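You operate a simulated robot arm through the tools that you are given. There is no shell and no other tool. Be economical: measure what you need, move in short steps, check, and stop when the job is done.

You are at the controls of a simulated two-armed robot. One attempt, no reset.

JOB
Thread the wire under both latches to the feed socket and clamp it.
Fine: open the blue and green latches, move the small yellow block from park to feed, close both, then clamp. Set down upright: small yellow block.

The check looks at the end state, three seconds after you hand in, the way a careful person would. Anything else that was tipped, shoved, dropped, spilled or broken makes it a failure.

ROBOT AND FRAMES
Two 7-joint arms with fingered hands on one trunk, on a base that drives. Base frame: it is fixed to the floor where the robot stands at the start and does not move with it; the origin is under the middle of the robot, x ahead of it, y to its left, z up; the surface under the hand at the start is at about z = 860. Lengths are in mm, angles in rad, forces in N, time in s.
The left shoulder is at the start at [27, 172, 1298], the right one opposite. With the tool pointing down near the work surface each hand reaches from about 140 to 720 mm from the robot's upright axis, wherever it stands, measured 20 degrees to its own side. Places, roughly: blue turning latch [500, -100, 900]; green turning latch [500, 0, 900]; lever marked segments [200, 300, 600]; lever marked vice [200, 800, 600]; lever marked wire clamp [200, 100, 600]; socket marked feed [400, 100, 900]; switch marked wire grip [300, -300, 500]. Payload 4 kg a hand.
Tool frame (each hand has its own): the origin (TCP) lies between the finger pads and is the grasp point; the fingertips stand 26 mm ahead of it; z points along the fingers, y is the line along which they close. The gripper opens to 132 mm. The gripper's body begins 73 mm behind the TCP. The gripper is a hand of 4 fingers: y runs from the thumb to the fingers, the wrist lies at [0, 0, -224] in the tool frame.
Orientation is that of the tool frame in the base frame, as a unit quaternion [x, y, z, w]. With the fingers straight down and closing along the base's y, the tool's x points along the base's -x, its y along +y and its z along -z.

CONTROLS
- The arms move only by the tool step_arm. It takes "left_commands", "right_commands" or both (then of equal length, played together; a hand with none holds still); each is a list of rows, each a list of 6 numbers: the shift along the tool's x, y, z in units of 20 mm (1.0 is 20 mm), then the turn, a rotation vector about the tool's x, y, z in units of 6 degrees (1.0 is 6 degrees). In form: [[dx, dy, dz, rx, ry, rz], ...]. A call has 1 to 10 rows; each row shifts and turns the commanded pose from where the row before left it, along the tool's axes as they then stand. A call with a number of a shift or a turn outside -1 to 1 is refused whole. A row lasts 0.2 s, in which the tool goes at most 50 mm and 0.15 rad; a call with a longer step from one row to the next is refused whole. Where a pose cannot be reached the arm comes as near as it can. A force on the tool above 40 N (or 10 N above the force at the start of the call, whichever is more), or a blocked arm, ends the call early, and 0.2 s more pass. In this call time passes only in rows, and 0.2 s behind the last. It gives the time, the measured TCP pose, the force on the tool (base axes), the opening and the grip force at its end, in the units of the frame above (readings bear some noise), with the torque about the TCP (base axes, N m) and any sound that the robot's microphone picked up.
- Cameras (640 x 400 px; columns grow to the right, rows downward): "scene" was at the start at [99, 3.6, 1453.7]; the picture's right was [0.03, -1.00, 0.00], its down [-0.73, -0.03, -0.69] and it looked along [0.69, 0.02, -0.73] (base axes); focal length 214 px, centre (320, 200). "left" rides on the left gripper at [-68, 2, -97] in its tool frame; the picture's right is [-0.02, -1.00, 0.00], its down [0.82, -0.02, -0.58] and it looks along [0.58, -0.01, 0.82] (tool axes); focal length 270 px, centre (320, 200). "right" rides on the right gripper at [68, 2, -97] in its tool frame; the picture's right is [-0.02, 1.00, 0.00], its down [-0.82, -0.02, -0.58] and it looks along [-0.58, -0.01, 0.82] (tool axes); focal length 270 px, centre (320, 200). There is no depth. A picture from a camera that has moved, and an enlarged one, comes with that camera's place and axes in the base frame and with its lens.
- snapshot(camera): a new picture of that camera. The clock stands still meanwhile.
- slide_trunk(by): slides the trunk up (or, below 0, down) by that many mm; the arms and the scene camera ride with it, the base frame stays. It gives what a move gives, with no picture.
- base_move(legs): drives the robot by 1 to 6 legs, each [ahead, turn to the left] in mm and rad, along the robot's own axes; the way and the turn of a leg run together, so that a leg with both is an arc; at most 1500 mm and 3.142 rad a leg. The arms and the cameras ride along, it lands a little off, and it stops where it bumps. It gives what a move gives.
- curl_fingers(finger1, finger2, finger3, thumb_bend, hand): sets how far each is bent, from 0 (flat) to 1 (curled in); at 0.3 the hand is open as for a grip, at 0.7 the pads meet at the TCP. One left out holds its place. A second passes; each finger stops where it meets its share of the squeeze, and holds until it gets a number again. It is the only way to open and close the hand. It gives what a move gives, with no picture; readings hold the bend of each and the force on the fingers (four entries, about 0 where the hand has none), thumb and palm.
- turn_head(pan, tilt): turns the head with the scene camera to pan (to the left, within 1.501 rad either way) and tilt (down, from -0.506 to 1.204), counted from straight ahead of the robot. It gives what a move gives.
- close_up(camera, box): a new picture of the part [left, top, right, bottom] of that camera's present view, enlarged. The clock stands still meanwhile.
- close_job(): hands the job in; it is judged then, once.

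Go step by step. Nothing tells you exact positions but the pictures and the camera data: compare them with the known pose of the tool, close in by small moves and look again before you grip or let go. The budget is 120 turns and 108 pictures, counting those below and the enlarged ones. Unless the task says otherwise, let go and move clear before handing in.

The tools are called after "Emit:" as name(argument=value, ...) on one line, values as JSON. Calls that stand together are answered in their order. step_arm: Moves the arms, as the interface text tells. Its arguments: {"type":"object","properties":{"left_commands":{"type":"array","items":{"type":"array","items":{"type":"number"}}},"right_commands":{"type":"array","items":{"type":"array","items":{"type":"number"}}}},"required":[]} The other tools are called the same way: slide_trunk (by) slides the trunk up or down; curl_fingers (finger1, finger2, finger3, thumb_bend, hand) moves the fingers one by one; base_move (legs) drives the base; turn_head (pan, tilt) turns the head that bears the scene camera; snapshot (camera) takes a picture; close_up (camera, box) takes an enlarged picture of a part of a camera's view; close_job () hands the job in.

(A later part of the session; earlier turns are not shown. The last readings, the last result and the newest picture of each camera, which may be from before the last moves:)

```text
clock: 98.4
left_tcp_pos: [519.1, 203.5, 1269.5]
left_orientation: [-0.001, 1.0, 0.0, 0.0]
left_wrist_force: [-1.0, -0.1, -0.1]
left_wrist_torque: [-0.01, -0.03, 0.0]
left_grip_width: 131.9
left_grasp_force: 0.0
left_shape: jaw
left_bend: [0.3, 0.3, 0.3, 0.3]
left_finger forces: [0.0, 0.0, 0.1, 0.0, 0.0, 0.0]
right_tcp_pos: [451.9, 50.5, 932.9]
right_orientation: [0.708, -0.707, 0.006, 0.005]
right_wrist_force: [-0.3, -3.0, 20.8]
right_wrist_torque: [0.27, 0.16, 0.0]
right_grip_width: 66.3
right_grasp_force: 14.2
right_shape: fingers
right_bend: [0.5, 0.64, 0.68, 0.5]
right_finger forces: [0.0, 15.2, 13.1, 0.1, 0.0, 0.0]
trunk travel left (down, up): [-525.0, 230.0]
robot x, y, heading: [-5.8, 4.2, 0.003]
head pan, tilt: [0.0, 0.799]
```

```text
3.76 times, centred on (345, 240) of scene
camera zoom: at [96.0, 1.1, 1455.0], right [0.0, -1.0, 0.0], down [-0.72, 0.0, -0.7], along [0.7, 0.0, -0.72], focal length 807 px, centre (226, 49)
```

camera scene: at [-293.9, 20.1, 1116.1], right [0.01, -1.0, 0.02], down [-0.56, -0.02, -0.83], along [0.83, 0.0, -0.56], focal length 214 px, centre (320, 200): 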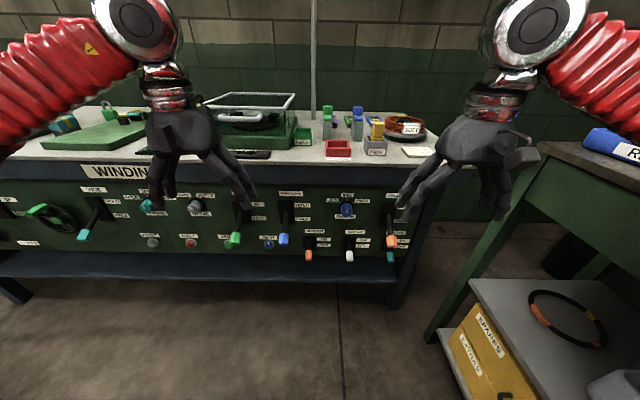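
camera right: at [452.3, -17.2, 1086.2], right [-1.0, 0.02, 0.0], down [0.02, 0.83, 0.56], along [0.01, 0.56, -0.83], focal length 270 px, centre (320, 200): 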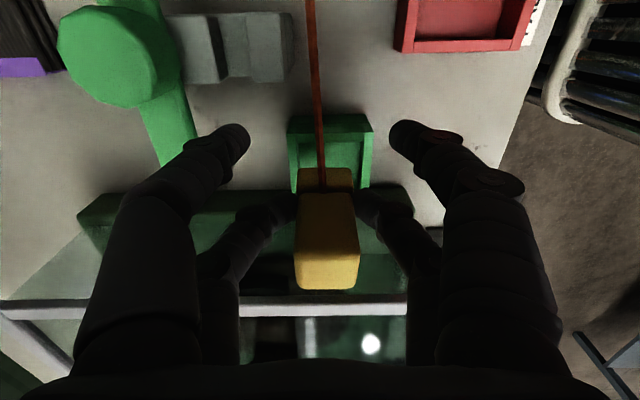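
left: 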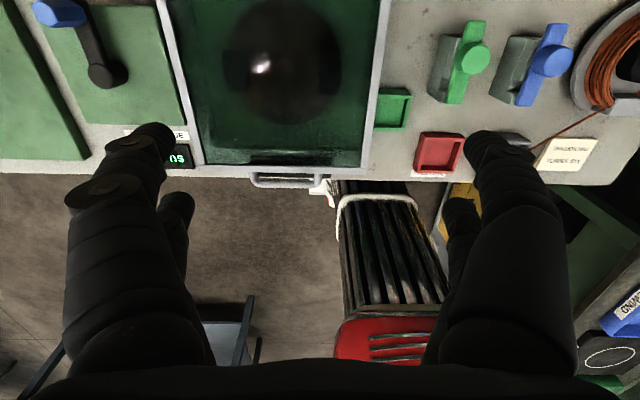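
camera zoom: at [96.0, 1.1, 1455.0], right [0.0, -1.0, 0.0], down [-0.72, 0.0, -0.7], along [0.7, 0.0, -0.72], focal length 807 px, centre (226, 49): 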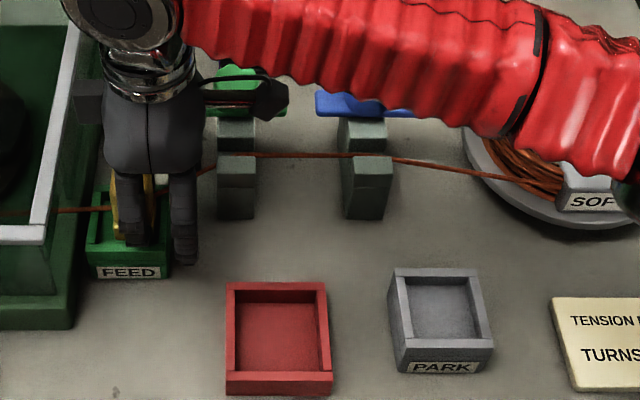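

Bottomed at about 21 N, and the wire lies in both slots through to the feed. I'll ease off slightly and release.

Emit:
step_arm(right_commands=[[0, 0, -0.12, 0, 0, 0]])

Emit:
curl_fingers(hand="right", finger2=0.5, finger3=0.5)

Emit:
step_arm(right_commands=[[0, 0, -0.5, 0, 0, 0], [0, 0, -0.5, 0, 0, 0], [0, 0, -1, 0, 0, 0], [0, 0, -1, 0, 0, 0], [0, 0, -1, 0, 0, 0], [0, 0, -1, 0, 0, 0]])

Emit:
snapshot(camera="right")

```text
clock: 98.8
left_tcp_pos: [519.7, 203.7, 1269.6]
left_orientation: [-0.002, 1.0, 0.0, 0.0]
left_wrist_force: [-0.4, 0.2, -0.3]
left_wrist_torque: [0.01, 0.01, 0.0]
left_grip_width: 131.8
left_grasp_force: 0.0
left_shape: jaw
left_bend: [0.3, 0.3, 0.3, 0.3]
left_finger forces: [0.0, 0.0, 0.0, 0.0, 0.0, 0.0]
right_tcp_pos: [451.5, 51.0, 933.0]
right_orientation: [0.708, -0.706, 0.006, 0.006]
right_wrist_force: [1.8, -1.5, 14.1]
right_wrist_torque: [0.25, 0.07, -0.01]
right_grip_width: 66.5
right_grasp_force: 12.4
right_shape: fingers
right_bend: [0.5, 0.64, 0.68, 0.5]
right_finger forces: [0.0, 12.4, 12.1, 0.0, 0.0, 0.0]
trunk travel left (down, up): [-525.0, 230.0]
robot x, y, heading: [-5.4, 5.1, 0.004]
head pan, tilt: [0.0, 0.799]
```

```text
clock: 99.8
left_tcp_pos: [518.4, 202.8, 1269.5]
left_orientation: [-0.001, 1.0, 0.0, 0.0]
left_wrist_force: [-0.3, 0.5, -0.3]
left_wrist_torque: [0.03, 0.02, -0.02]
left_grip_width: 131.6
left_grasp_force: 0.1
left_shape: jaw
left_bend: [0.3, 0.3, 0.3, 0.3]
left_finger forces: [0.0, 0.0, 0.0, 0.1, 0.0, 0.1]
right_tcp_pos: [451.5, 51.4, 934.3]
right_orientation: [0.708, -0.706, 0.006, 0.007]
right_wrist_force: [-1.2, -0.1, 8.7]
right_wrist_torque: [0.19, 0.03, 0.0]
right_grip_width: 66.3
right_grasp_force: 7.5
right_shape: fingers
right_bend: [0.5, 0.6, 0.66, 0.5]
right_finger forces: [0.1, 7.7, 7.9, 0.0, 0.0, 0.0]
trunk travel left (down, up): [-525.0, 230.0]
robot x, y, heading: [-0.7, 3.9, -0.0]
head pan, tilt: [0.0, 0.799]
```

```text
clock: 101.2
left_tcp_pos: [520.4, 203.6, 1268.7]
left_orientation: [-0.002, 1.0, 0.0, 0.0]
left_wrist_force: [-0.1, 0.3, -1.0]
left_wrist_torque: [-0.01, 0.03, 0.05]
left_grip_width: 132.2
left_grasp_force: 0.1
left_shape: jaw
left_bend: [0.3, 0.3, 0.3, 0.3]
left_finger forces: [0.1, 0.0, 0.0, 0.0, 0.2, 0.0]
right_tcp_pos: [451.5, 52.9, 1034.4]
right_orientation: [0.708, -0.706, 0.007, 0.006]
right_wrist_force: [0.2, 0.1, 0.0]
right_wrist_torque: [-0.02, -0.01, 0.0]
right_grip_width: 66.4
right_grasp_force: 0.1
right_shape: fingers
right_bend: [0.5, 0.5, 0.5, 0.5]
right_finger forces: [0.0, 0.0, 0.0, 0.1, 0.0, 0.0]
trunk travel left (down, up): [-525.0, 230.0]
robot x, y, heading: [-2.3, 5.3, 0.006]
head pan, tilt: [0.0, 0.799]
```

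```text
36 pictures are left
camera right: at [450.0, -13.0, 1131.9], right [-1.0, 0.02, 0.0], down [0.02, 0.83, 0.56], along [0.01, 0.56, -0.83], focal length 270 px, centre (320, 200)
```

right: 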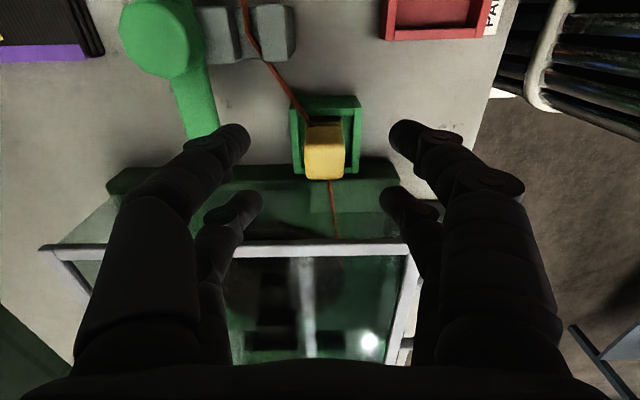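

The hand is clear. I'll check that the block is seated and upright.

Emit:
close_up(camera="right", box=[220, 0, 420, 220])

Emit:
close_up(camera="scene", box=[260, 180, 380, 270])

```text
1.82 times, centred on (320, 110) of right
camera zoom: at [450.0, -13.0, 1131.9], right [-1.0, 0.02, 0.0], down [0.02, 0.83, 0.56], along [0.01, 0.56, -0.83], focal length 491 px, centre (320, 364)
```

zoom: 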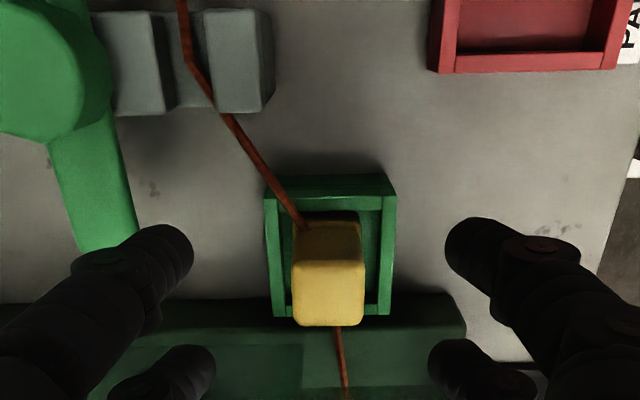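

```text
4.44 times, centred on (320, 225) of scene
camera zoom: at [97.5, 1.7, 1454.7], right [0.0, -1.0, 0.0], down [-0.72, 0.0, -0.7], along [0.7, 0.0, -0.72], focal length 953 px, centre (320, 89)
```

zoom: 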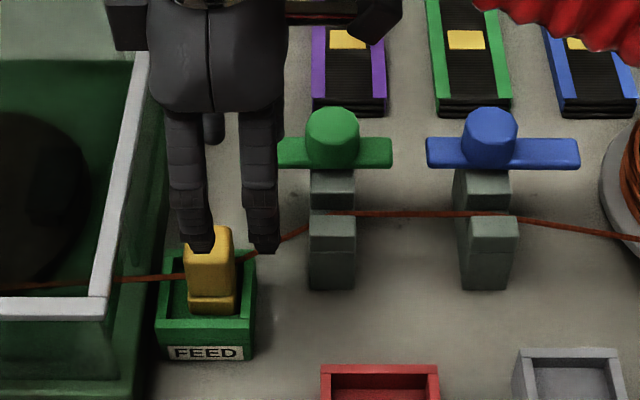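

The block stands upright in the feed with the wire in both slots. Next I'll close green: move above its knob and yaw the hand round to match the open bar.

Emit:
step_arm(right_commands=[[0, 0, -0.9, 0, 0, 0], [0.57, -0.895, 0, 0, 0, 0], [0.57, -0.895, 0, 0, 0, 0], [0.57, -0.895, 0, 0, 0, 0], [0.57, -0.895, 0, 0, 0, 0], [0.57, -0.895, 0, 0, 0, 0], [0, 0, 0, 0, 0, 1], [0, 0, 0, 0, 0, 1], [0, 0, 0, 0, 0, 1], [0, 0, 0, 0, 0, 1]])

Emit:
step_arm(right_commands=[[0, 0, 0, 0, 0, 1], [0, 0, 0, 0, 0, 1], [0, 0, 0, 0, 0, 1], [0, 0, 0, 0, 0, 1], [0, 0, 0, 0, 0, 1], [0, 0, 0, 0, 0, 1], [0, 0, 0, 0, 0, 1], [0, 0, 0, 0, 0, 1], [0, 0, 0, 0, 0, 1], [0, 0, 0, 0, 0, 1]])

Emit:
step_arm(right_commands=[[0, 0, 0, 0, 0, 1], [0, 0, 0, 0, 0, 1], [0, 0, 0, 0, 0, 1], [0, 0, 0, 0, 0, 1], [0, 0, 0, 0, 0, 1], [0, 0, 0, 0, 0, 1], [0, 0, 0, 0, 0, 1], [0, 0, 0, 0, 0, 1], [0, 0, 0, 0, 0, 1], [0, 0, 0, 0, 0, 1]])

Emit:
step_arm(right_commands=[[0, 0, 0, 0, 0, 1], [0, 0, 0, 0, 0, 1], [0, 0, 0, 0, 0, 1], [0, 0, 0, 0, 0, 1], [0, 0, 0, 0, 0, 1]])

Emit:
snapshot(camera="right")

```text
clock: 103.4
left_tcp_pos: [520.3, 202.8, 1269.1]
left_orientation: [-0.001, 1.0, 0.0, -0.001]
left_wrist_force: [-0.2, -0.4, -0.8]
left_wrist_torque: [0.04, 0.03, -0.02]
left_grip_width: 132.0
left_grasp_force: 0.0
left_shape: jaw
left_bend: [0.3, 0.3, 0.3, 0.3]
left_finger forces: [0.0, 0.0, 0.0, 0.0, 0.1, 0.0]
right_tcp_pos: [542.2, -2.7, 1051.4]
right_orientation: [-0.545, 0.839, -0.008, -0.006]
right_wrist_force: [-0.3, 0.1, -0.4]
right_wrist_torque: [-0.02, 0.01, -0.02]
right_grip_width: 66.0
right_grasp_force: 0.0
right_shape: fingers
right_bend: [0.5, 0.5, 0.5, 0.5]
right_finger forces: [0.0, 0.0, 0.0, 0.0, 0.0, 0.1]
trunk travel left (down, up): [-525.0, 230.0]
robot x, y, heading: [-2.6, 3.2, 0.001]
head pan, tilt: [0.0, 0.799]
```

```text
clock: 105.6
left_tcp_pos: [519.7, 203.9, 1267.2]
left_orientation: [-0.001, 1.0, 0.001, -0.001]
left_wrist_force: [-0.4, 0.3, 0.1]
left_wrist_torque: [-0.01, 0.01, -0.03]
left_grip_width: 131.7
left_grasp_force: 0.1
left_shape: jaw
left_bend: [0.3, 0.3, 0.3, 0.3]
left_finger forces: [0.0, 0.1, 0.0, 0.1, 0.0, 0.0]
right_tcp_pos: [542.5, -3.3, 1053.4]
right_orientation: [-0.053, 0.999, -0.009, -0.001]
right_wrist_force: [1.1, -0.7, -0.7]
right_wrist_torque: [0.02, -0.03, -0.02]
right_grip_width: 66.4
right_grasp_force: 0.1
right_shape: fingers
right_bend: [0.5, 0.5, 0.5, 0.5]
right_finger forces: [0.0, 0.0, 0.0, 0.1, 0.0, 0.1]
trunk travel left (down, up): [-525.0, 230.0]
robot x, y, heading: [0.3, 1.5, 0.005]
head pan, tilt: [0.0, 0.799]
```

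```text
clock: 107.8
left_tcp_pos: [519.7, 203.1, 1268.6]
left_orientation: [-0.001, 1.0, 0.0, -0.001]
left_wrist_force: [0.3, -0.3, 0.0]
left_wrist_torque: [-0.02, 0.01, 0.0]
left_grip_width: 131.9
left_grasp_force: 0.1
left_shape: jaw
left_bend: [0.3, 0.3, 0.3, 0.3]
left_finger forces: [0.0, 0.0, 0.0, 0.0, 0.0, 0.0]
right_tcp_pos: [542.3, -4.2, 1052.8]
right_orientation: [0.454, 0.891, -0.008, 0.004]
right_wrist_force: [-0.7, -0.1, -0.1]
right_wrist_torque: [0.01, -0.01, 0.01]
right_grip_width: 66.4
right_grasp_force: 0.0
right_shape: fingers
right_bend: [0.5, 0.5, 0.5, 0.5]
right_finger forces: [0.0, 0.0, 0.0, 0.1, 0.1, 0.1]
trunk travel left (down, up): [-525.0, 230.0]
robot x, y, heading: [-3.6, 4.8, 0.003]
head pan, tilt: [0.0, 0.799]
```

```text
clock: 109.0
left_tcp_pos: [520.7, 203.3, 1268.6]
left_orientation: [-0.001, 1.0, 0.0, -0.001]
left_wrist_force: [-0.2, 0.8, -0.8]
left_wrist_torque: [0.0, 0.01, 0.04]
left_grip_width: 131.8
left_grasp_force: 0.0
left_shape: jaw
left_bend: [0.3, 0.3, 0.3, 0.3]
left_finger forces: [0.0, 0.1, 0.0, 0.1, 0.0, 0.0]
right_tcp_pos: [540.3, -4.2, 1051.6]
right_orientation: [0.669, 0.744, -0.007, 0.005]
right_wrist_force: [0.4, 0.2, 0.4]
right_wrist_torque: [0.01, 0.02, -0.02]
right_grip_width: 66.7
right_grasp_force: 0.1
right_shape: fingers
right_bend: [0.5, 0.5, 0.5, 0.5]
right_finger forces: [0.1, 0.1, 0.0, 0.0, 0.0, 0.0]
trunk travel left (down, up): [-525.0, 230.0]
robot x, y, heading: [-2.8, 3.6, 0.002]
head pan, tilt: [0.0, 0.799]
```

```text
33 pictures are left
camera right: at [535.3, 66.8, 1147.5], right [1.0, 0.08, 0.0], down [0.07, -0.8, 0.59], along [0.05, -0.59, -0.81], focal length 270 px, centre (320, 200)
```

right: 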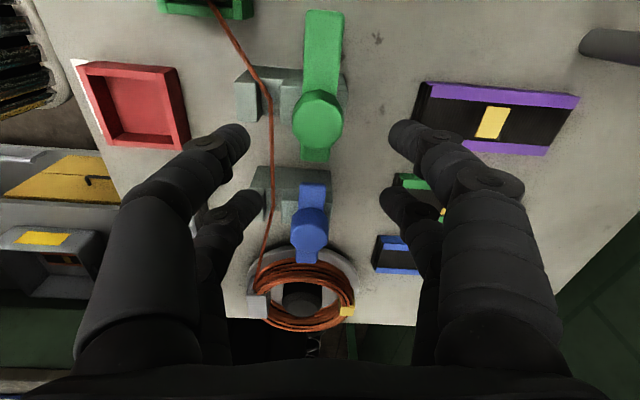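

Aligned with the green knob. I'll descend, grip, and turn it back 84° to closed.

Emit:
step_arm(right_commands=[[0, 0, 0.92, 0, 0, 0], [0, 0, 0.92, 0, 0, 0], [0, 0, 0.92, 0, 0, 0], [0, 0, 0.92, 0, 0, 0], [0, 0, 0.92, 0, 0, 0]])

Emit:
curl_fingers(hand="right", finger1=0.75, finger2=0.75, finger3=0.75, thumb_bend=0.75)

Emit:
step_arm(right_commands=[[0, 0, 0, 0, 0, -1], [0, 0, 0, 0, 0, -1], [0, 0, 0, 0, 0, -1], [0, 0, 0, 0, 0, -1], [0, 0, 0, 0, 0, -1], [0, 0, 0, 0, 0, -1], [0, 0, 0, 0, 0, -1], [0, 0, 0, 0, 0, -1]])

Emit:
step_arm(right_commands=[[0, 0, 0, 0, 0, -1], [0, 0, 0, 0, 0, -1], [0, 0, 0, 0, 0, -1], [0, 0, 0, 0, 0, -1], [0, 0, 0, 0, 0, -1], [0, 0, 0, 0, 0, -1], [0, 0, 0, 0, 0, -0.6]])

Emit:
snapshot(camera="right")

```text
clock: 110.2
left_tcp_pos: [519.8, 203.6, 1268.9]
left_orientation: [-0.001, 1.0, 0.0, -0.001]
left_wrist_force: [-0.2, -0.7, -0.7]
left_wrist_torque: [0.01, -0.01, -0.03]
left_grip_width: 131.9
left_grasp_force: 0.1
left_shape: jaw
left_bend: [0.3, 0.3, 0.3, 0.3]
left_finger forces: [0.1, 0.1, 0.0, 0.0, 0.1, 0.0]
right_tcp_pos: [542.2, -6.7, 958.6]
right_orientation: [0.668, 0.744, -0.007, 0.006]
right_wrist_force: [0.2, -0.1, 0.4]
right_wrist_torque: [0.02, 0.01, -0.01]
right_grip_width: 66.4
right_grasp_force: 0.0
right_shape: fingers
right_bend: [0.5, 0.5, 0.5, 0.5]
right_finger forces: [0.1, 0.1, 0.0, 0.0, 0.0, 0.0]
trunk travel left (down, up): [-525.0, 230.0]
robot x, y, heading: [-6.4, 4.2, 0.005]
head pan, tilt: [0.0, 0.799]
```

```text
clock: 111.2
left_tcp_pos: [519.1, 204.6, 1268.9]
left_orientation: [-0.001, 1.0, 0.0, 0.0]
left_wrist_force: [-0.2, 0.2, -0.3]
left_wrist_torque: [0.01, 0.0, 0.01]
left_grip_width: 132.1
left_grasp_force: 0.1
left_shape: jaw
left_bend: [0.3, 0.3, 0.3, 0.3]
left_finger forces: [0.0, 0.1, 0.0, 0.0, 0.0, 0.0]
right_tcp_pos: [539.8, -7.0, 959.3]
right_orientation: [0.669, 0.743, -0.008, 0.005]
right_wrist_force: [-12.3, -1.6, -10.2]
right_wrist_torque: [-0.06, 0.18, 0.19]
right_grip_width: 35.2
right_grasp_force: 20.7
right_shape: fingers
right_bend: [0.61, 0.66, 0.63, 0.62]
right_finger forces: [7.3, 7.2, 7.9, 0.1, 18.9, 0.0]
trunk travel left (down, up): [-525.0, 230.0]
robot x, y, heading: [-2.4, 0.4, 0.002]
head pan, tilt: [0.0, 0.799]
```

```text
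clock: 113.0
left_tcp_pos: [519.5, 203.1, 1269.2]
left_orientation: [-0.001, 1.0, -0.001, -0.001]
left_wrist_force: [0.3, 0.2, -0.1]
left_wrist_torque: [-0.01, 0.0, 0.0]
left_grip_width: 131.8
left_grasp_force: 0.0
left_shape: jaw
left_bend: [0.3, 0.3, 0.3, 0.3]
left_finger forces: [0.0, 0.1, 0.0, 0.0, 0.1, 0.1]
right_tcp_pos: [540.9, -5.9, 959.2]
right_orientation: [0.307, 0.952, -0.009, 0.003]
right_wrist_force: [-6.4, 2.1, -11.7]
right_wrist_torque: [0.14, 0.12, 0.03]
right_grip_width: 21.6
right_grasp_force: 17.7
right_shape: fingers
right_bend: [0.63, 0.66, 0.63, 0.67]
right_finger forces: [7.6, 7.7, 6.5, 0.1, 13.3, 0.1]
trunk travel left (down, up): [-525.0, 230.0]
robot x, y, heading: [-0.3, 2.3, 0.001]
head pan, tilt: [0.0, 0.799]
```

```text
clock: 114.6
left_tcp_pos: [520.0, 203.6, 1267.4]
left_orientation: [-0.001, 1.0, 0.0, -0.001]
left_wrist_force: [0.2, -1.4, 0.0]
left_wrist_torque: [0.02, 0.04, -0.03]
left_grip_width: 131.7
left_grasp_force: 0.1
left_shape: jaw
left_bend: [0.3, 0.3, 0.3, 0.3]
left_finger forces: [0.0, 0.0, 0.0, 0.0, 0.1, 0.0]
right_tcp_pos: [542.0, -6.0, 961.1]
right_orientation: [-0.033, 0.999, -0.01, 0.0]
right_wrist_force: [-0.6, 1.7, -14.1]
right_wrist_torque: [0.1, 0.0, -0.03]
right_grip_width: 21.7
right_grasp_force: 16.0
right_shape: fingers
right_bend: [0.61, 0.65, 0.64, 0.68]
right_finger forces: [8.4, 8.9, 5.3, 0.0, 9.7, 0.1]
trunk travel left (down, up): [-525.0, 230.0]
robot x, y, heading: [-2.0, -0.1, 0.001]
head pan, tilt: [0.0, 0.799]
```

```text
32 pictures are left
camera right: at [472.8, -6.5, 1057.5], right [-0.04, 1.0, -0.02], down [0.82, 0.04, 0.58], along [0.58, 0.01, -0.82], focal length 270 px, centre (320, 200)
```

right: 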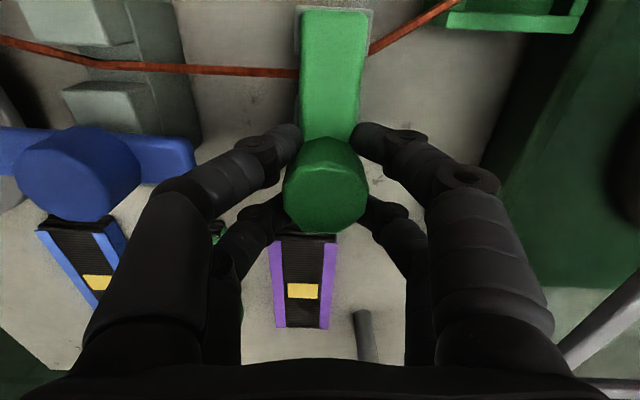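

Green looks closed. I'll push a bit further to confirm the stop.

Emit:
step_arm(right_commands=[[0, 0, 0, 0, 0, -0.7], [0, 0, 0, 0, 0, -0.7]])

Emit:
curl_fingers(hand="right", finger1=0.5, finger2=0.5, finger3=0.5, thumb_bend=0.5)

Emit:
step_arm(right_commands=[[0, 0, -1, 0, 0, 0], [0, 0, -1, 0, 0, 0], [0, 0, -1, 0, 0, 0], [0, 0, -1, 0, 0, 0], [0, 0, -0.5, 0, 0, -1], [0, 0, 0, 0, 0, -1], [0, 0, 0, 0, 0, -1], [0, 0, 0, 0, 0, -1], [0, 0, 0, 0, 0, -1]])

Emit:
close_up(camera="left", box=[360, 0, 620, 150])

```text
clock: 115.2
left_tcp_pos: [520.9, 203.5, 1268.5]
left_orientation: [-0.001, 1.0, 0.0, -0.001]
left_wrist_force: [0.0, 0.3, -0.2]
left_wrist_torque: [0.0, 0.0, 0.01]
left_grip_width: 131.8
left_grasp_force: 0.0
left_shape: jaw
left_bend: [0.3, 0.3, 0.3, 0.3]
left_finger forces: [0.0, 0.0, 0.0, 0.0, 0.1, 0.0]
right_tcp_pos: [542.1, -7.1, 960.3]
right_orientation: [-0.105, 0.994, -0.009, -0.002]
right_wrist_force: [1.5, 1.0, -9.9]
right_wrist_torque: [0.11, -0.09, -0.65]
right_grip_width: 22.6
right_grasp_force: 20.7
right_shape: fingers
right_bend: [0.6, 0.66, 0.63, 0.68]
right_finger forces: [12.4, 7.4, 9.9, 0.1, 11.4, 0.0]
trunk travel left (down, up): [-525.0, 230.0]
robot x, y, heading: [-0.1, 5.4, 0.003]
head pan, tilt: [0.0, 0.799]
```

```text
clock: 116.2
left_tcp_pos: [519.8, 203.7, 1269.0]
left_orientation: [-0.001, 1.0, 0.0, -0.001]
left_wrist_force: [0.2, 0.4, -0.7]
left_wrist_torque: [0.01, 0.01, -0.04]
left_grip_width: 132.0
left_grasp_force: 0.0
left_shape: jaw
left_bend: [0.3, 0.3, 0.3, 0.3]
left_finger forces: [0.1, 0.0, 0.0, 0.1, 0.0, 0.0]
right_tcp_pos: [540.4, -6.7, 960.9]
right_orientation: [-0.106, 0.994, -0.01, -0.001]
right_wrist_force: [-0.8, 0.5, 0.4]
right_wrist_torque: [-0.02, 0.0, -0.03]
right_grip_width: 65.4
right_grasp_force: 0.2
right_shape: fingers
right_bend: [0.5, 0.5, 0.5, 0.5]
right_finger forces: [0.0, 0.0, 0.0, 0.1, 0.0, 0.0]
trunk travel left (down, up): [-525.0, 230.0]
robot x, y, heading: [1.0, 6.4, 0.002]
head pan, tilt: [0.0, 0.799]
```

```text
clock: 118.2
left_tcp_pos: [519.6, 203.1, 1269.7]
left_orientation: [-0.001, 1.0, 0.001, -0.001]
left_wrist_force: [0.3, 1.0, 0.8]
left_wrist_torque: [-0.02, 0.04, 0.0]
left_grip_width: 131.6
left_grasp_force: 0.1
left_shape: jaw
left_bend: [0.3, 0.3, 0.3, 0.3]
left_finger forces: [0.1, 0.1, 0.0, 0.0, 0.0, 0.1]
right_tcp_pos: [542.1, -3.6, 1049.7]
right_orientation: [-0.36, 0.933, -0.007, -0.003]
right_wrist_force: [-0.4, 0.6, -0.5]
right_wrist_torque: [0.0, 0.02, -0.01]
right_grip_width: 65.1
right_grasp_force: 0.0
right_shape: fingers
right_bend: [0.5, 0.5, 0.5, 0.5]
right_finger forces: [0.1, 0.0, 0.0, 0.0, 0.0, 0.0]
trunk travel left (down, up): [-525.0, 230.0]
robot x, y, heading: [-2.3, 0.2, 0.006]
head pan, tilt: [0.0, 0.799]
```

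```text
2.46 times, centred on (490, 75) of left
camera zoom: at [588.1, 206.0, 1365.9], right [0.03, -1.0, 0.0], down [-0.82, -0.02, 0.58], along [-0.58, -0.02, -0.82], focal length 665 px, centre (-98, 508)
```

zoom: 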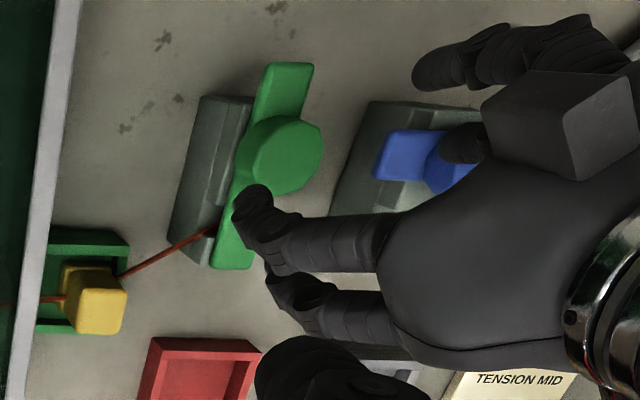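

Green is closed against its stop. Now over to blue with the yaw matching its open bar.

Emit:
step_arm(right_commands=[[0, 0, 0, 0, 0, -1], [0, 0, 0, 0, 0, -1], [0, 0, 0, 0, 0, -1], [0, 0, 0, 0, 0, -1], [0, 0, 0, 0, 0, -1], [0, 0, 0, 0, 0, -1], [0, 0, 0, 0, 0, -1]])

Emit:
step_arm(right_commands=[[0.92, -0.09, 0, 0, 0, 0], [0.92, -0.09, 0, 0, 0, 0], [0.92, -0.09, 0, 0, 0, 0], [0.92, -0.09, 0, 0, 0, 0], [0.92, -0.09, 0, 0, 0, 0], [0.92, -0.09, 0, 0, 0, 0]])

Emit:
snapshot(camera="right")

```text
clock: 119.8
left_tcp_pos: [519.4, 204.1, 1268.4]
left_orientation: [-0.002, 1.0, 0.001, -0.001]
left_wrist_force: [-0.7, 0.0, 0.3]
left_wrist_torque: [0.03, -0.02, 0.0]
left_grip_width: 131.9
left_grasp_force: 0.2
left_shape: jaw
left_bend: [0.3, 0.3, 0.3, 0.3]
left_finger forces: [0.0, 0.0, 0.0, 0.1, 0.0, 0.0]
right_tcp_pos: [541.9, -4.0, 1051.2]
right_orientation: [-0.67, 0.742, -0.007, -0.005]
right_wrist_force: [-0.9, 0.4, -0.9]
right_wrist_torque: [-0.02, -0.01, 0.04]
right_grip_width: 65.0
right_grasp_force: 0.1
right_shape: fingers
right_bend: [0.5, 0.5, 0.5, 0.5]
right_finger forces: [0.0, 0.0, 0.1, 0.1, 0.1, 0.1]
trunk travel left (down, up): [-525.0, 230.0]
robot x, y, heading: [-5.3, 3.5, 0.003]
head pan, tilt: [0.0, 0.799]
```

```text
clock: 121.2
left_tcp_pos: [519.3, 203.8, 1268.5]
left_orientation: [0.0, 1.0, 0.0, 0.0]
left_wrist_force: [1.5, -0.4, 0.2]
left_wrist_torque: [0.02, 0.02, 0.0]
left_grip_width: 132.1
left_grasp_force: 0.0
left_shape: jaw
left_bend: [0.3, 0.3, 0.3, 0.3]
left_finger forces: [0.0, 0.0, 0.1, 0.0, 0.0, 0.0]
right_tcp_pos: [540.8, -116.2, 1051.9]
right_orientation: [-0.669, 0.743, -0.006, -0.006]
right_wrist_force: [-0.4, 0.5, -0.3]
right_wrist_torque: [0.02, 0.01, 0.03]
right_grip_width: 65.2
right_grasp_force: 0.0
right_shape: fingers
right_bend: [0.5, 0.5, 0.5, 0.5]
right_finger forces: [0.0, 0.0, 0.0, 0.1, 0.0, 0.0]
trunk travel left (down, up): [-525.0, 230.0]
robot x, y, heading: [2.9, -1.7, -0.002]
head pan, tilt: [0.0, 0.799]
```

```text
30 pictures are left
camera right: at [530.7, -180.9, 1149.3], right [-0.99, 0.13, 0.0], down [0.1, 0.82, 0.56], along [0.07, 0.56, -0.83], focal length 270 px, centre (320, 200)
```

right: 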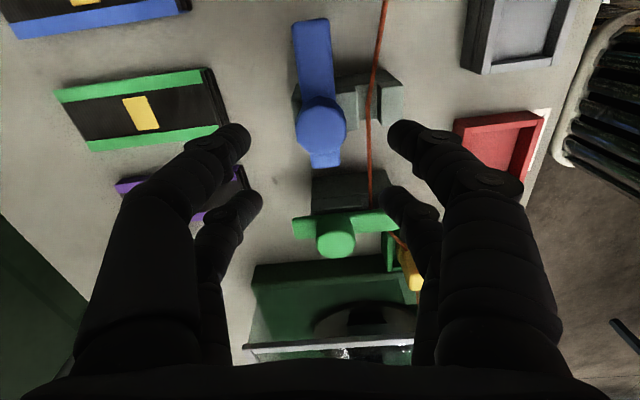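

Aligned with the blue knob. I'll descend, grip and turn it back to its stop.

Emit:
step_arm(right_commands=[[0, 0, 0.92, 0, 0, 0], [0, 0, 0.92, 0, 0, 0], [0, 0, 0.92, 0, 0, 0], [0, 0, 0.92, 0, 0, 0], [0, 0, 0.92, 0, 0, 0]])

Emit:
curl_fingers(hand="right", finger1=0.75, finger2=0.75, finger3=0.75, thumb_bend=0.75)

Emit:
step_arm(right_commands=[[0, 0, 0, 0, 0, 1], [0, 0, 0, 0, 0, 1], [0, 0, 0, 0, 0, 1], [0, 0, 0, 0, 0, 1], [0, 0, 0, 0, 0, 1], [0, 0, 0, 0, 0, 1], [0, 0, 0, 0, 0, 1], [0, 0, 0, 0, 0, 1]])

Emit:
step_arm(right_commands=[[0, 0, 0, 0, 0, 1], [0, 0, 0, 0, 0, 1], [0, 0, 0, 0, 0, 1], [0, 0, 0, 0, 0, 1], [0, 0, 0, 0, 0, 1], [0, 0, 0, 0, 0, 1], [0, 0, 0, 0, 0, 1], [0, 0, 0, 0, 0, 1]])

Emit:
snapshot(camera="right")

```text
clock: 122.4
left_tcp_pos: [520.1, 204.2, 1269.0]
left_orientation: [-0.001, 1.0, 0.0, 0.0]
left_wrist_force: [0.3, -0.3, -0.2]
left_wrist_torque: [-0.01, 0.04, 0.0]
left_grip_width: 132.2
left_grasp_force: 0.0
left_shape: jaw
left_bend: [0.3, 0.3, 0.3, 0.3]
left_finger forces: [0.0, 0.0, 0.1, 0.0, 0.1, 0.0]
right_tcp_pos: [542.1, -117.1, 960.8]
right_orientation: [-0.67, 0.742, -0.007, -0.008]
right_wrist_force: [-0.8, 0.1, 1.1]
right_wrist_torque: [-0.01, -0.02, -0.03]
right_grip_width: 65.6
right_grasp_force: 0.1
right_shape: fingers
right_bend: [0.5, 0.5, 0.5, 0.5]
right_finger forces: [0.0, 0.0, 0.0, 0.0, 0.0, 0.1]
trunk travel left (down, up): [-525.0, 230.0]
robot x, y, heading: [-3.6, 2.6, 0.003]
head pan, tilt: [0.0, 0.799]
```

```text
clock: 123.4
left_tcp_pos: [519.4, 203.8, 1268.5]
left_orientation: [-0.001, 1.0, 0.0, 0.0]
left_wrist_force: [-0.4, 0.0, -0.4]
left_wrist_torque: [0.0, 0.0, -0.04]
left_grip_width: 131.9
left_grasp_force: 0.1
left_shape: jaw
left_bend: [0.3, 0.3, 0.3, 0.3]
left_finger forces: [0.0, 0.0, 0.0, 0.1, 0.0, 0.0]
right_tcp_pos: [541.1, -116.7, 962.1]
right_orientation: [-0.67, 0.742, -0.007, -0.007]
right_wrist_force: [1.3, 3.2, -6.9]
right_wrist_torque: [0.04, 0.0, -0.02]
right_grip_width: 21.6
right_grasp_force: 17.9
right_shape: fingers
right_bend: [0.63, 0.62, 0.66, 0.67]
right_finger forces: [9.1, 9.4, 6.5, 0.0, 11.1, 0.0]
trunk travel left (down, up): [-525.0, 230.0]
robot x, y, heading: [1.6, -1.8, 0.005]
head pan, tilt: [0.0, 0.799]
```

```text
clock: 125.2
left_tcp_pos: [518.9, 202.7, 1268.4]
left_orientation: [0.0, 1.0, 0.0, 0.0]
left_wrist_force: [0.6, 0.1, 0.5]
left_wrist_torque: [-0.01, 0.0, 0.0]
left_grip_width: 131.9
left_grasp_force: 0.0
left_shape: jaw
left_bend: [0.3, 0.3, 0.3, 0.3]
left_finger forces: [0.1, 0.0, 0.0, 0.1, 0.1, 0.0]
right_tcp_pos: [539.7, -117.5, 959.5]
right_orientation: [-0.308, 0.951, -0.008, -0.003]
right_wrist_force: [-8.5, -3.4, -3.7]
right_wrist_torque: [-0.01, 0.24, 0.04]
right_grip_width: 21.5
right_grasp_force: 17.3
right_shape: fingers
right_bend: [0.64, 0.62, 0.67, 0.68]
right_finger forces: [9.8, 9.0, 5.7, 0.0, 9.8, 0.1]
trunk travel left (down, up): [-525.0, 230.0]
robot x, y, heading: [-0.5, 1.4, 0.006]
head pan, tilt: [0.0, 0.799]
```

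```text
clock: 127.0
left_tcp_pos: [517.4, 204.0, 1269.3]
left_orientation: [-0.001, 1.0, 0.001, 0.001]
left_wrist_force: [-0.5, 0.5, -0.8]
left_wrist_torque: [-0.04, 0.0, 0.01]
left_grip_width: 131.4
left_grasp_force: 0.1
left_shape: jaw
left_bend: [0.3, 0.3, 0.3, 0.3]
left_finger forces: [0.1, 0.0, 0.1, 0.0, 0.0, 0.0]
right_tcp_pos: [538.1, -116.4, 961.6]
right_orientation: [0.103, 0.995, -0.009, 0.001]
right_wrist_force: [-17.1, -1.1, -3.3]
right_wrist_torque: [0.0, 0.47, 1.0]
right_grip_width: 21.6
right_grasp_force: 28.1
right_shape: fingers
right_bend: [0.64, 0.61, 0.68, 0.67]
right_finger forces: [15.4, 13.7, 9.5, 0.0, 17.7, 0.0]
trunk travel left (down, up): [-525.0, 230.0]
robot x, y, heading: [-0.1, 5.4, 0.003]
head pan, tilt: [0.0, 0.799]
```

```text
29 pictures are left
camera right: at [471.8, -98.3, 1058.0], right [0.23, 0.97, -0.02], down [0.79, -0.18, 0.58], along [0.56, -0.15, -0.81], focal length 270 px, centre (320, 200)
```

right: 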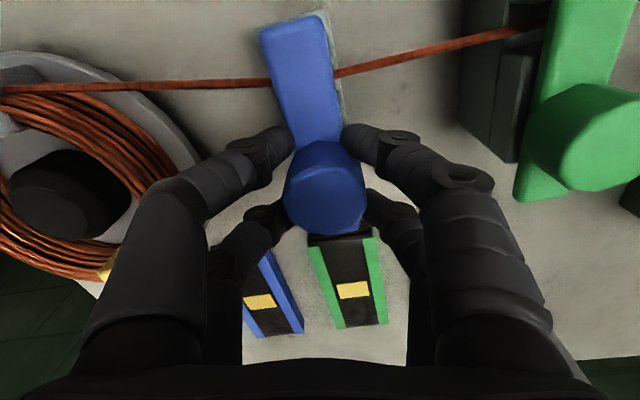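

Both latches are closed against their stops. I'll release blue, lift the right hand clear and straighten it.

Emit:
curl_fingers(hand="right", finger1=0.45, finger2=0.45, finger3=0.45, thumb_bend=0.45)

Emit:
step_arm(right_commands=[[0, 0, -1, 0, 0, 0], [0, 0, -1, 0, 0, 0], [0, 0, -1, 0, 0, 0], [0, 0, -1, 0, 0, 0], [0, 0, -1, 0, 0, 0], [0, -0.8, -1, 0, 0, -1], [0, -0.8, -1, 0, 0, -1], [0, -0.8, -1, 0, 0, 0], [0, -0.8, -1, 0, 0, 0], [0, -0.8, -1, 0, 0, 0]])

Emit:
step_arm(right_commands=[[0.5, -0.5, -1, 0, 0, 0], [0.5, -0.5, -1, 0, 0, 0], [0.5, -0.5, -1, 0, 0, 0], [0.5, 0, -1, 0, 0, 0]])

Emit:
close_up(camera="scene", box=[260, 160, 440, 290])

```text
clock: 128.0
left_tcp_pos: [519.6, 203.0, 1267.7]
left_orientation: [0.0, 1.0, 0.0, 0.0]
left_wrist_force: [-0.3, 0.1, 0.6]
left_wrist_torque: [0.02, -0.01, -0.01]
left_grip_width: 131.9
left_grasp_force: 0.0
left_shape: jaw
left_bend: [0.3, 0.3, 0.3, 0.3]
left_finger forces: [0.0, 0.0, 0.0, 0.0, 0.0, 0.0]
right_tcp_pos: [540.8, -116.9, 960.8]
right_orientation: [0.103, 0.995, -0.009, 0.0]
right_wrist_force: [0.4, 0.3, -0.1]
right_wrist_torque: [0.01, 0.02, -0.02]
right_grip_width: 82.6
right_grasp_force: 0.1
right_shape: fingers
right_bend: [0.45, 0.45, 0.45, 0.45]
right_finger forces: [0.0, 0.1, 0.0, 0.1, 0.1, 0.1]
trunk travel left (down, up): [-525.0, 230.0]
robot x, y, heading: [-1.7, 6.1, -0.003]
head pan, tilt: [0.0, 0.799]
```

```text
clock: 130.2
left_tcp_pos: [518.1, 203.5, 1269.1]
left_orientation: [-0.001, 1.0, 0.0, 0.001]
left_wrist_force: [0.6, -0.2, -0.4]
left_wrist_torque: [0.01, 0.04, 0.05]
left_grip_width: 132.0
left_grasp_force: 0.0
left_shape: jaw
left_bend: [0.3, 0.3, 0.3, 0.3]
left_finger forces: [0.0, 0.0, 0.1, 0.0, 0.1, 0.0]
right_tcp_pos: [534.7, -193.4, 1162.6]
right_orientation: [-0.002, 1.0, -0.008, -0.002]
right_wrist_force: [-0.5, 0.3, -0.3]
right_wrist_torque: [0.05, 0.0, 0.01]
right_grip_width: 82.3
right_grasp_force: 0.1
right_shape: fingers
right_bend: [0.45, 0.45, 0.45, 0.45]
right_finger forces: [0.1, 0.1, 0.1, 0.0, 0.0, 0.0]
trunk travel left (down, up): [-525.0, 230.0]
robot x, y, heading: [1.5, 0.8, 0.003]
head pan, tilt: [0.0, 0.799]
```

```text
clock: 131.2
left_tcp_pos: [519.1, 203.8, 1269.5]
left_orientation: [0.0, 1.0, 0.0, -0.001]
left_wrist_force: [-0.8, 0.6, 0.3]
left_wrist_torque: [0.0, 0.0, -0.01]
left_grip_width: 131.9
left_grasp_force: 0.0
left_shape: jaw
left_bend: [0.3, 0.3, 0.3, 0.3]
left_finger forces: [0.0, 0.1, 0.0, 0.0, 0.0, 0.1]
right_tcp_pos: [495.4, -221.5, 1245.2]
right_orientation: [-0.001, 1.0, -0.01, 0.0]
right_wrist_force: [-0.9, 0.1, 0.7]
right_wrist_torque: [0.0, 0.01, 0.02]
right_grip_width: 82.5
right_grasp_force: 0.0
right_shape: fingers
right_bend: [0.45, 0.45, 0.45, 0.45]
right_finger forces: [0.0, 0.1, 0.0, 0.1, 0.0, 0.0]
trunk travel left (down, up): [-525.0, 230.0]
robot x, y, heading: [-2.9, 4.0, 0.001]
head pan, tilt: [0.0, 0.799]
```

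```text
3.08 times, centred on (350, 225) of scene
camera zoom: at [96.9, 2.1, 1454.7], right [0.0, -1.0, 0.0], down [-0.72, 0.0, -0.7], along [0.7, 0.0, -0.72], focal length 660 px, centre (228, 123)
```

zoom: 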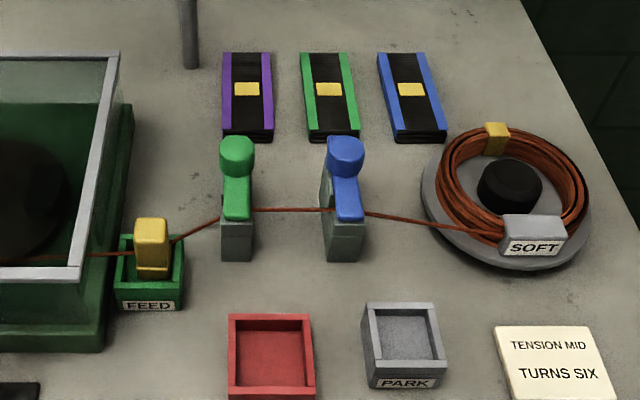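

The bench part is done: block in feed, wire under both closed latches. Now I'll back off, lower the trunk and pitch the left hand forward for the clamp lever.

Emit:
base_move(legs=[[-500, 0]])

Emit:
slide_trunk(by=-420)

Emit:
step_arm(left_commands=[[0.5, 0, 0, 0, -1, 0], [0.5, 0, 0, 0, -1, 0], [0.5, 0, 0, 0, -1, 0], [0.5, 0, 0, 0, -1, 0], [0.5, 0, 0, 0, -1, 0], [0, 0, 0, 0, -1, 0], [0, 0, 0, 0, -1, 0], [0, 0, 0, 0, -1, 0], [0, 0, 0, 0, -1, 0], [0, 0, 0, 0, -1, 0]])

Emit:
step_arm(left_commands=[[0, 0, 0, 0, -1, 0], [0, 0, 0, 0, -1, 0], [0, 0, 0, 0, -1, 0], [0, 0, 0, 0, -1, 0], [0, 0, 0, 0, -1, 0]])

Emit:
turn_head(pan=0, tilt=0.6)

Emit:
snapshot(camera="scene")

```text
clock: 134.2
left_tcp_pos: [21.8, 197.8, 1268.3]
left_orientation: [0.004, 1.0, 0.0, 0.0]
left_wrist_force: [-0.5, 0.8, 0.3]
left_wrist_torque: [0.01, 0.01, -0.02]
left_grip_width: 132.0
left_grasp_force: 0.0
left_shape: jaw
left_bend: [0.3, 0.3, 0.3, 0.3]
left_finger forces: [0.0, 0.1, 0.1, 0.0, 0.1, 0.0]
right_tcp_pos: [-5.9, -227.5, 1244.5]
right_orientation: [0.004, 1.0, -0.008, 0.0]
right_wrist_force: [0.8, -0.3, 0.6]
right_wrist_torque: [0.01, -0.01, 0.02]
right_grip_width: 82.1
right_grasp_force: 0.1
right_shape: fingers
right_bend: [0.45, 0.45, 0.45, 0.45]
right_finger forces: [0.0, 0.0, 0.0, 0.0, 0.0, 0.0]
trunk travel left (down, up): [-525.0, 230.0]
robot x, y, heading: [-500.7, 3.5, -0.009]
head pan, tilt: [0.0, 0.799]
```

```text
refused: -420 is not a number from -400 to 400
```

```text
clock: 136.4
left_tcp_pos: [-23.0, 197.6, 1260.2]
left_orientation: [0.004, 0.866, -0.003, 0.5]
left_wrist_force: [0.2, 0.8, -0.2]
left_wrist_torque: [0.02, -0.02, 0.01]
left_grip_width: 131.7
left_grasp_force: 0.1
left_shape: jaw
left_bend: [0.3, 0.3, 0.3, 0.3]
left_finger forces: [0.1, 0.1, 0.0, 0.0, 0.1, 0.1]
left hand out of reach, approached as far as the arm can: row 10
right_tcp_pos: [-6.9, -226.0, 1244.6]
right_orientation: [0.003, 1.0, -0.009, 0.0]
right_wrist_force: [-0.2, 1.1, 0.2]
right_wrist_torque: [-0.03, -0.01, 0.02]
right_grip_width: 82.4
right_grasp_force: 0.1
right_shape: fingers
right_bend: [0.45, 0.45, 0.45, 0.45]
right_finger forces: [0.0, 0.0, 0.0, 0.1, 0.0, 0.1]
trunk travel left (down, up): [-525.0, 230.0]
robot x, y, heading: [-501.3, 3.9, -0.007]
head pan, tilt: [0.0, 0.799]
```

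```text
clock: 137.6
left_tcp_pos: [8.7, 183.1, 1267.5]
left_orientation: [0.011, 0.784, -0.006, 0.62]
left_wrist_force: [-0.5, -0.3, 0.0]
left_wrist_torque: [0.0, 0.0, 0.02]
left_grip_width: 132.0
left_grasp_force: 0.1
left_shape: jaw
left_bend: [0.3, 0.3, 0.3, 0.3]
left_finger forces: [0.0, 0.1, 0.0, 0.1, 0.0, 0.0]
left hand out of reach, approached as far as the arm can: row 1, 2, 3, 4, 5
right_tcp_pos: [-6.1, -226.6, 1244.6]
right_orientation: [0.005, 1.0, -0.009, 0.0]
right_wrist_force: [0.0, 0.3, -0.5]
right_wrist_torque: [0.01, 0.0, 0.01]
right_grip_width: 82.3
right_grasp_force: 0.1
right_shape: fingers
right_bend: [0.45, 0.45, 0.45, 0.45]
right_finger forces: [0.0, 0.0, 0.1, 0.0, 0.0, 0.1]
trunk travel left (down, up): [-525.0, 230.0]
robot x, y, heading: [-506.4, 0.0, -0.005]
head pan, tilt: [0.0, 0.799]
```

```text
clock: 138.3
left_tcp_pos: [8.2, 183.4, 1265.7]
left_orientation: [0.01, 0.785, -0.006, 0.619]
left_wrist_force: [-0.7, 0.3, 0.0]
left_wrist_torque: [0.0, 0.03, 0.02]
left_grip_width: 131.8
left_grasp_force: 0.0
left_shape: jaw
left_bend: [0.3, 0.3, 0.3, 0.3]
left_finger forces: [0.1, 0.0, 0.0, 0.1, 0.0, 0.0]
right_tcp_pos: [-4.2, -227.0, 1244.9]
right_orientation: [0.004, 1.0, -0.01, 0.0]
right_wrist_force: [-0.1, -0.2, -0.5]
right_wrist_torque: [0.0, 0.03, -0.04]
right_grip_width: 82.7
right_grasp_force: 0.0
right_shape: fingers
right_bend: [0.45, 0.45, 0.45, 0.45]
right_finger forces: [0.0, 0.0, 0.0, 0.0, 0.1, 0.0]
trunk travel left (down, up): [-525.0, 230.0]
robot x, y, heading: [-503.9, 3.0, -0.001]
head pan, tilt: [0.0, 0.6]
```

```text
27 pictures are left
camera scene: at [-394.4, 1.2, 1471.5], right [-0.01, -1.0, 0.0], down [-0.57, 0.0, -0.82], along [0.82, -0.01, -0.57], focal length 214 px, centre (320, 200)
```

scene: 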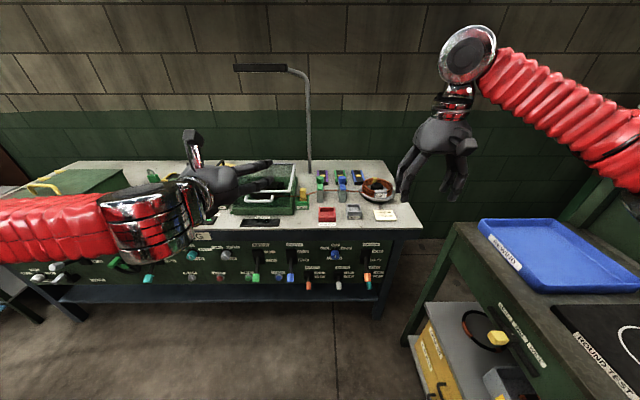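

The hand is pitched about 77° forward, which is enough. I'll lower the trunk in two slides.

Emit:
slide_trunk(by=-400)

Emit:
slide_trunk(by=-100)

Emit:
step_arm(left_commands=[[0.7, 0, -0.7, 0, 0, 0], [0.8, -0.3, -0.7, 0, 0, 0], [0.8, -0.3, -0.7, 0, 0, 0], [0.8, -0.3, -0.7, 0, 0, 0], [0.8, -0.3, -0.7, 0, 0, 0]])

Emit:
snapshot(camera="left")

```text
clock: 141.9
left_tcp_pos: [76.1, 211.4, 700.6]
left_orientation: [-0.01, 0.879, 0.003, 0.476]
left_wrist_force: [-0.6, -0.1, 1.9]
left_wrist_torque: [0.06, 0.06, 0.08]
left_grip_width: 131.9
left_grasp_force: 0.0
left_shape: jaw
left_bend: [0.3, 0.3, 0.3, 0.3]
left_finger forces: [0.0, 0.1, 0.0, 0.0, 0.0, 0.1]
right_tcp_pos: [28.8, -190.4, 853.4]
right_orientation: [-0.033, 0.999, -0.019, 0.006]
right_wrist_force: [0.0, 0.9, -0.3]
right_wrist_torque: [-0.09, -0.11, 0.01]
right_grip_width: 83.0
right_grasp_force: 0.1
right_shape: fingers
right_bend: [0.45, 0.45, 0.45, 0.45]
right_finger forces: [0.1, 0.0, 0.0, 0.0, 0.0, 0.1]
trunk travel left (down, up): [-127.0, 628.0]
robot x, y, heading: [-470.8, 6.9, 0.138]
head pan, tilt: [0.0, 0.6]
stopped: the arm was blocked; the commanded pose is now the measured one
```

```text
clock: 142.3
left_tcp_pos: [118.9, 200.7, 695.4]
left_orientation: [-0.015, 0.88, 0.042, 0.473]
left_wrist_force: [-0.3, -0.3, 4.4]
left_wrist_torque: [-0.04, 0.26, -0.02]
left_grip_width: 132.2
left_grasp_force: 0.2
left_shape: jaw
left_bend: [0.3, 0.3, 0.3, 0.3]
left_finger forces: [0.1, 0.0, 0.0, 0.1, 0.0, 0.0]
right_tcp_pos: [89.8, -205.6, 831.2]
right_orientation: [-0.035, 0.999, 0.002, 0.012]
right_wrist_force: [5.1, -2.0, 0.4]
right_wrist_torque: [0.24, 0.65, -0.04]
right_grip_width: 82.8
right_grasp_force: 0.2
right_shape: fingers
right_bend: [0.45, 0.45, 0.45, 0.45]
right_finger forces: [0.0, 0.1, 0.0, 0.0, 0.0, 0.1]
trunk travel left (down, up): [-125.0, 631.0]
robot x, y, heading: [-417.4, 6.4, 0.259]
head pan, tilt: [0.0, 0.6]
stopped: the arm was blocked; the commanded pose is now the measured one
```

```text
clock: 142.6
left_tcp_pos: [172.4, 170.4, 677.5]
left_orientation: [0.006, 0.884, 0.066, 0.462]
left_wrist_force: [0.1, 0.3, 1.0]
left_wrist_torque: [-0.02, 0.0, 0.02]
left_grip_width: 131.9
left_grasp_force: 0.1
left_shape: jaw
left_bend: [0.3, 0.3, 0.3, 0.3]
left_finger forces: [0.0, 0.0, 0.0, 0.0, 0.1, 0.0]
right_tcp_pos: [149.0, -251.2, 793.3]
right_orientation: [0.009, 1.0, 0.024, 0.005]
right_wrist_force: [-1.5, 1.4, 0.4]
right_wrist_torque: [-0.11, -0.13, 0.0]
right_grip_width: 82.8
right_grasp_force: 0.1
right_shape: fingers
right_bend: [0.45, 0.45, 0.45, 0.45]
right_finger forces: [0.0, 0.0, 0.0, 0.0, 0.0, 0.1]
trunk travel left (down, up): [-125.0, 631.0]
robot x, y, heading: [-374.8, 19.1, 0.363]
head pan, tilt: [0.0, 0.6]
stopped in row 1 (left hand): the arm was blocked; the commanded pose is now the measured one
```

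```text
26 pictures are left
camera left: at [132.8, 157.4, 789.3], right [0.06, -0.99, -0.1], down [-0.94, -0.03, -0.34], along [0.34, 0.12, -0.93], focal length 270 px, centre (320, 200)
```

left: 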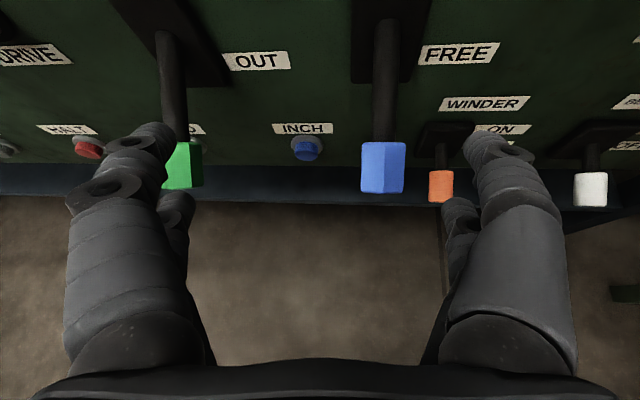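

The base has been pushed: heading is 0.36 and x is -375, so something is blocking an arm. I'll look before moving further.

Emit:
snapshot(camera="scene")

Emit:
snapshot(camera="right")

```text
25 pictures are left
camera scene: at [-166.5, 181.6, 1057.6], right [0.36, -0.93, 0.08], down [-0.52, -0.27, -0.81], along [0.78, 0.25, -0.58], focal length 214 px, centre (320, 200)
```

scene: 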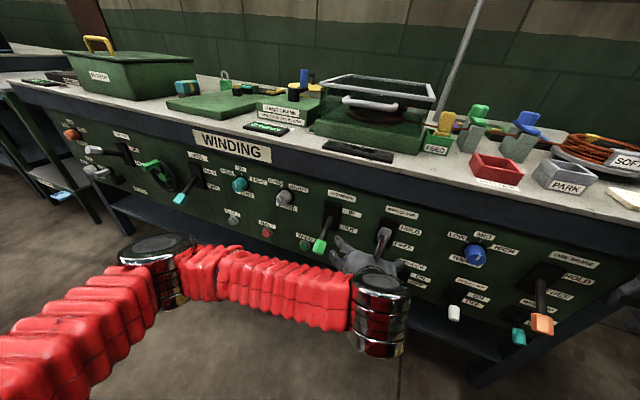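

```text
24 pictures are left
camera right: at [79.5, -252.6, 889.7], right [0.04, 1.0, 0.05], down [0.81, -0.06, 0.58], along [0.58, 0.01, -0.81], focal length 270 px, centre (320, 200)
```

right: 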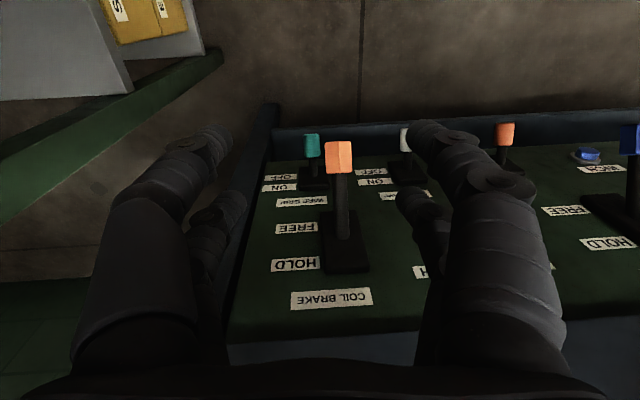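

The robot is rolling slightly, as if an elbow is resting on something during the lowering. I'll raise the trunk straight away to relieve it.

Emit:
slide_trunk(by=200)

Emit:
snapshot(camera="scene")

```text
clock: 142.9
left_tcp_pos: [197.4, 147.6, 690.2]
left_orientation: [0.018, 0.879, 0.093, 0.466]
left_wrist_force: [-0.8, 0.9, -0.6]
left_wrist_torque: [-0.08, -0.03, -0.07]
left_grip_width: 132.0
left_grasp_force: 0.1
left_shape: jaw
left_bend: [0.3, 0.3, 0.3, 0.3]
left_finger forces: [0.0, 0.0, 0.0, 0.0, 0.0, 0.1]
right_tcp_pos: [175.3, -284.2, 779.7]
right_orientation: [0.009, 0.999, 0.049, 0.012]
right_wrist_force: [-0.2, 1.4, 1.0]
right_wrist_torque: [-0.05, -0.07, -0.02]
right_grip_width: 82.5
right_grasp_force: 0.1
right_shape: fingers
right_bend: [0.45, 0.45, 0.45, 0.45]
right_finger forces: [0.0, 0.1, 0.1, 0.0, 0.0, 0.0]
trunk travel left (down, up): [-126.0, 630.0]
robot x, y, heading: [-350.4, 23.5, 0.432]
head pan, tilt: [0.0, 0.6]
stopped: the arm was blocked; the commanded pose is now the measured one
```

```text
23 pictures are left
camera scene: at [-156.8, 188.0, 1066.1], right [0.42, -0.91, 0.07], down [-0.5, -0.29, -0.82], along [0.76, 0.3, -0.58], focal length 214 px, centre (320, 200)
```

scene: 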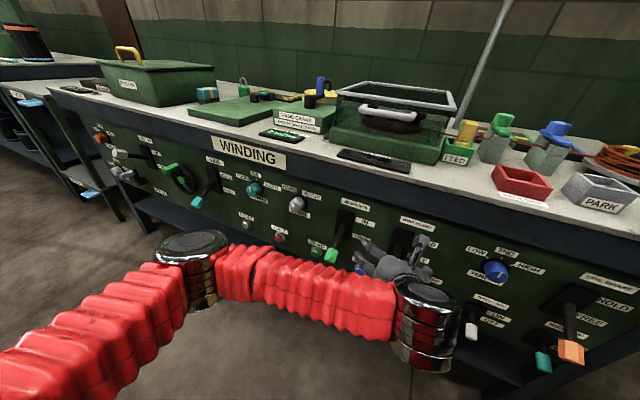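

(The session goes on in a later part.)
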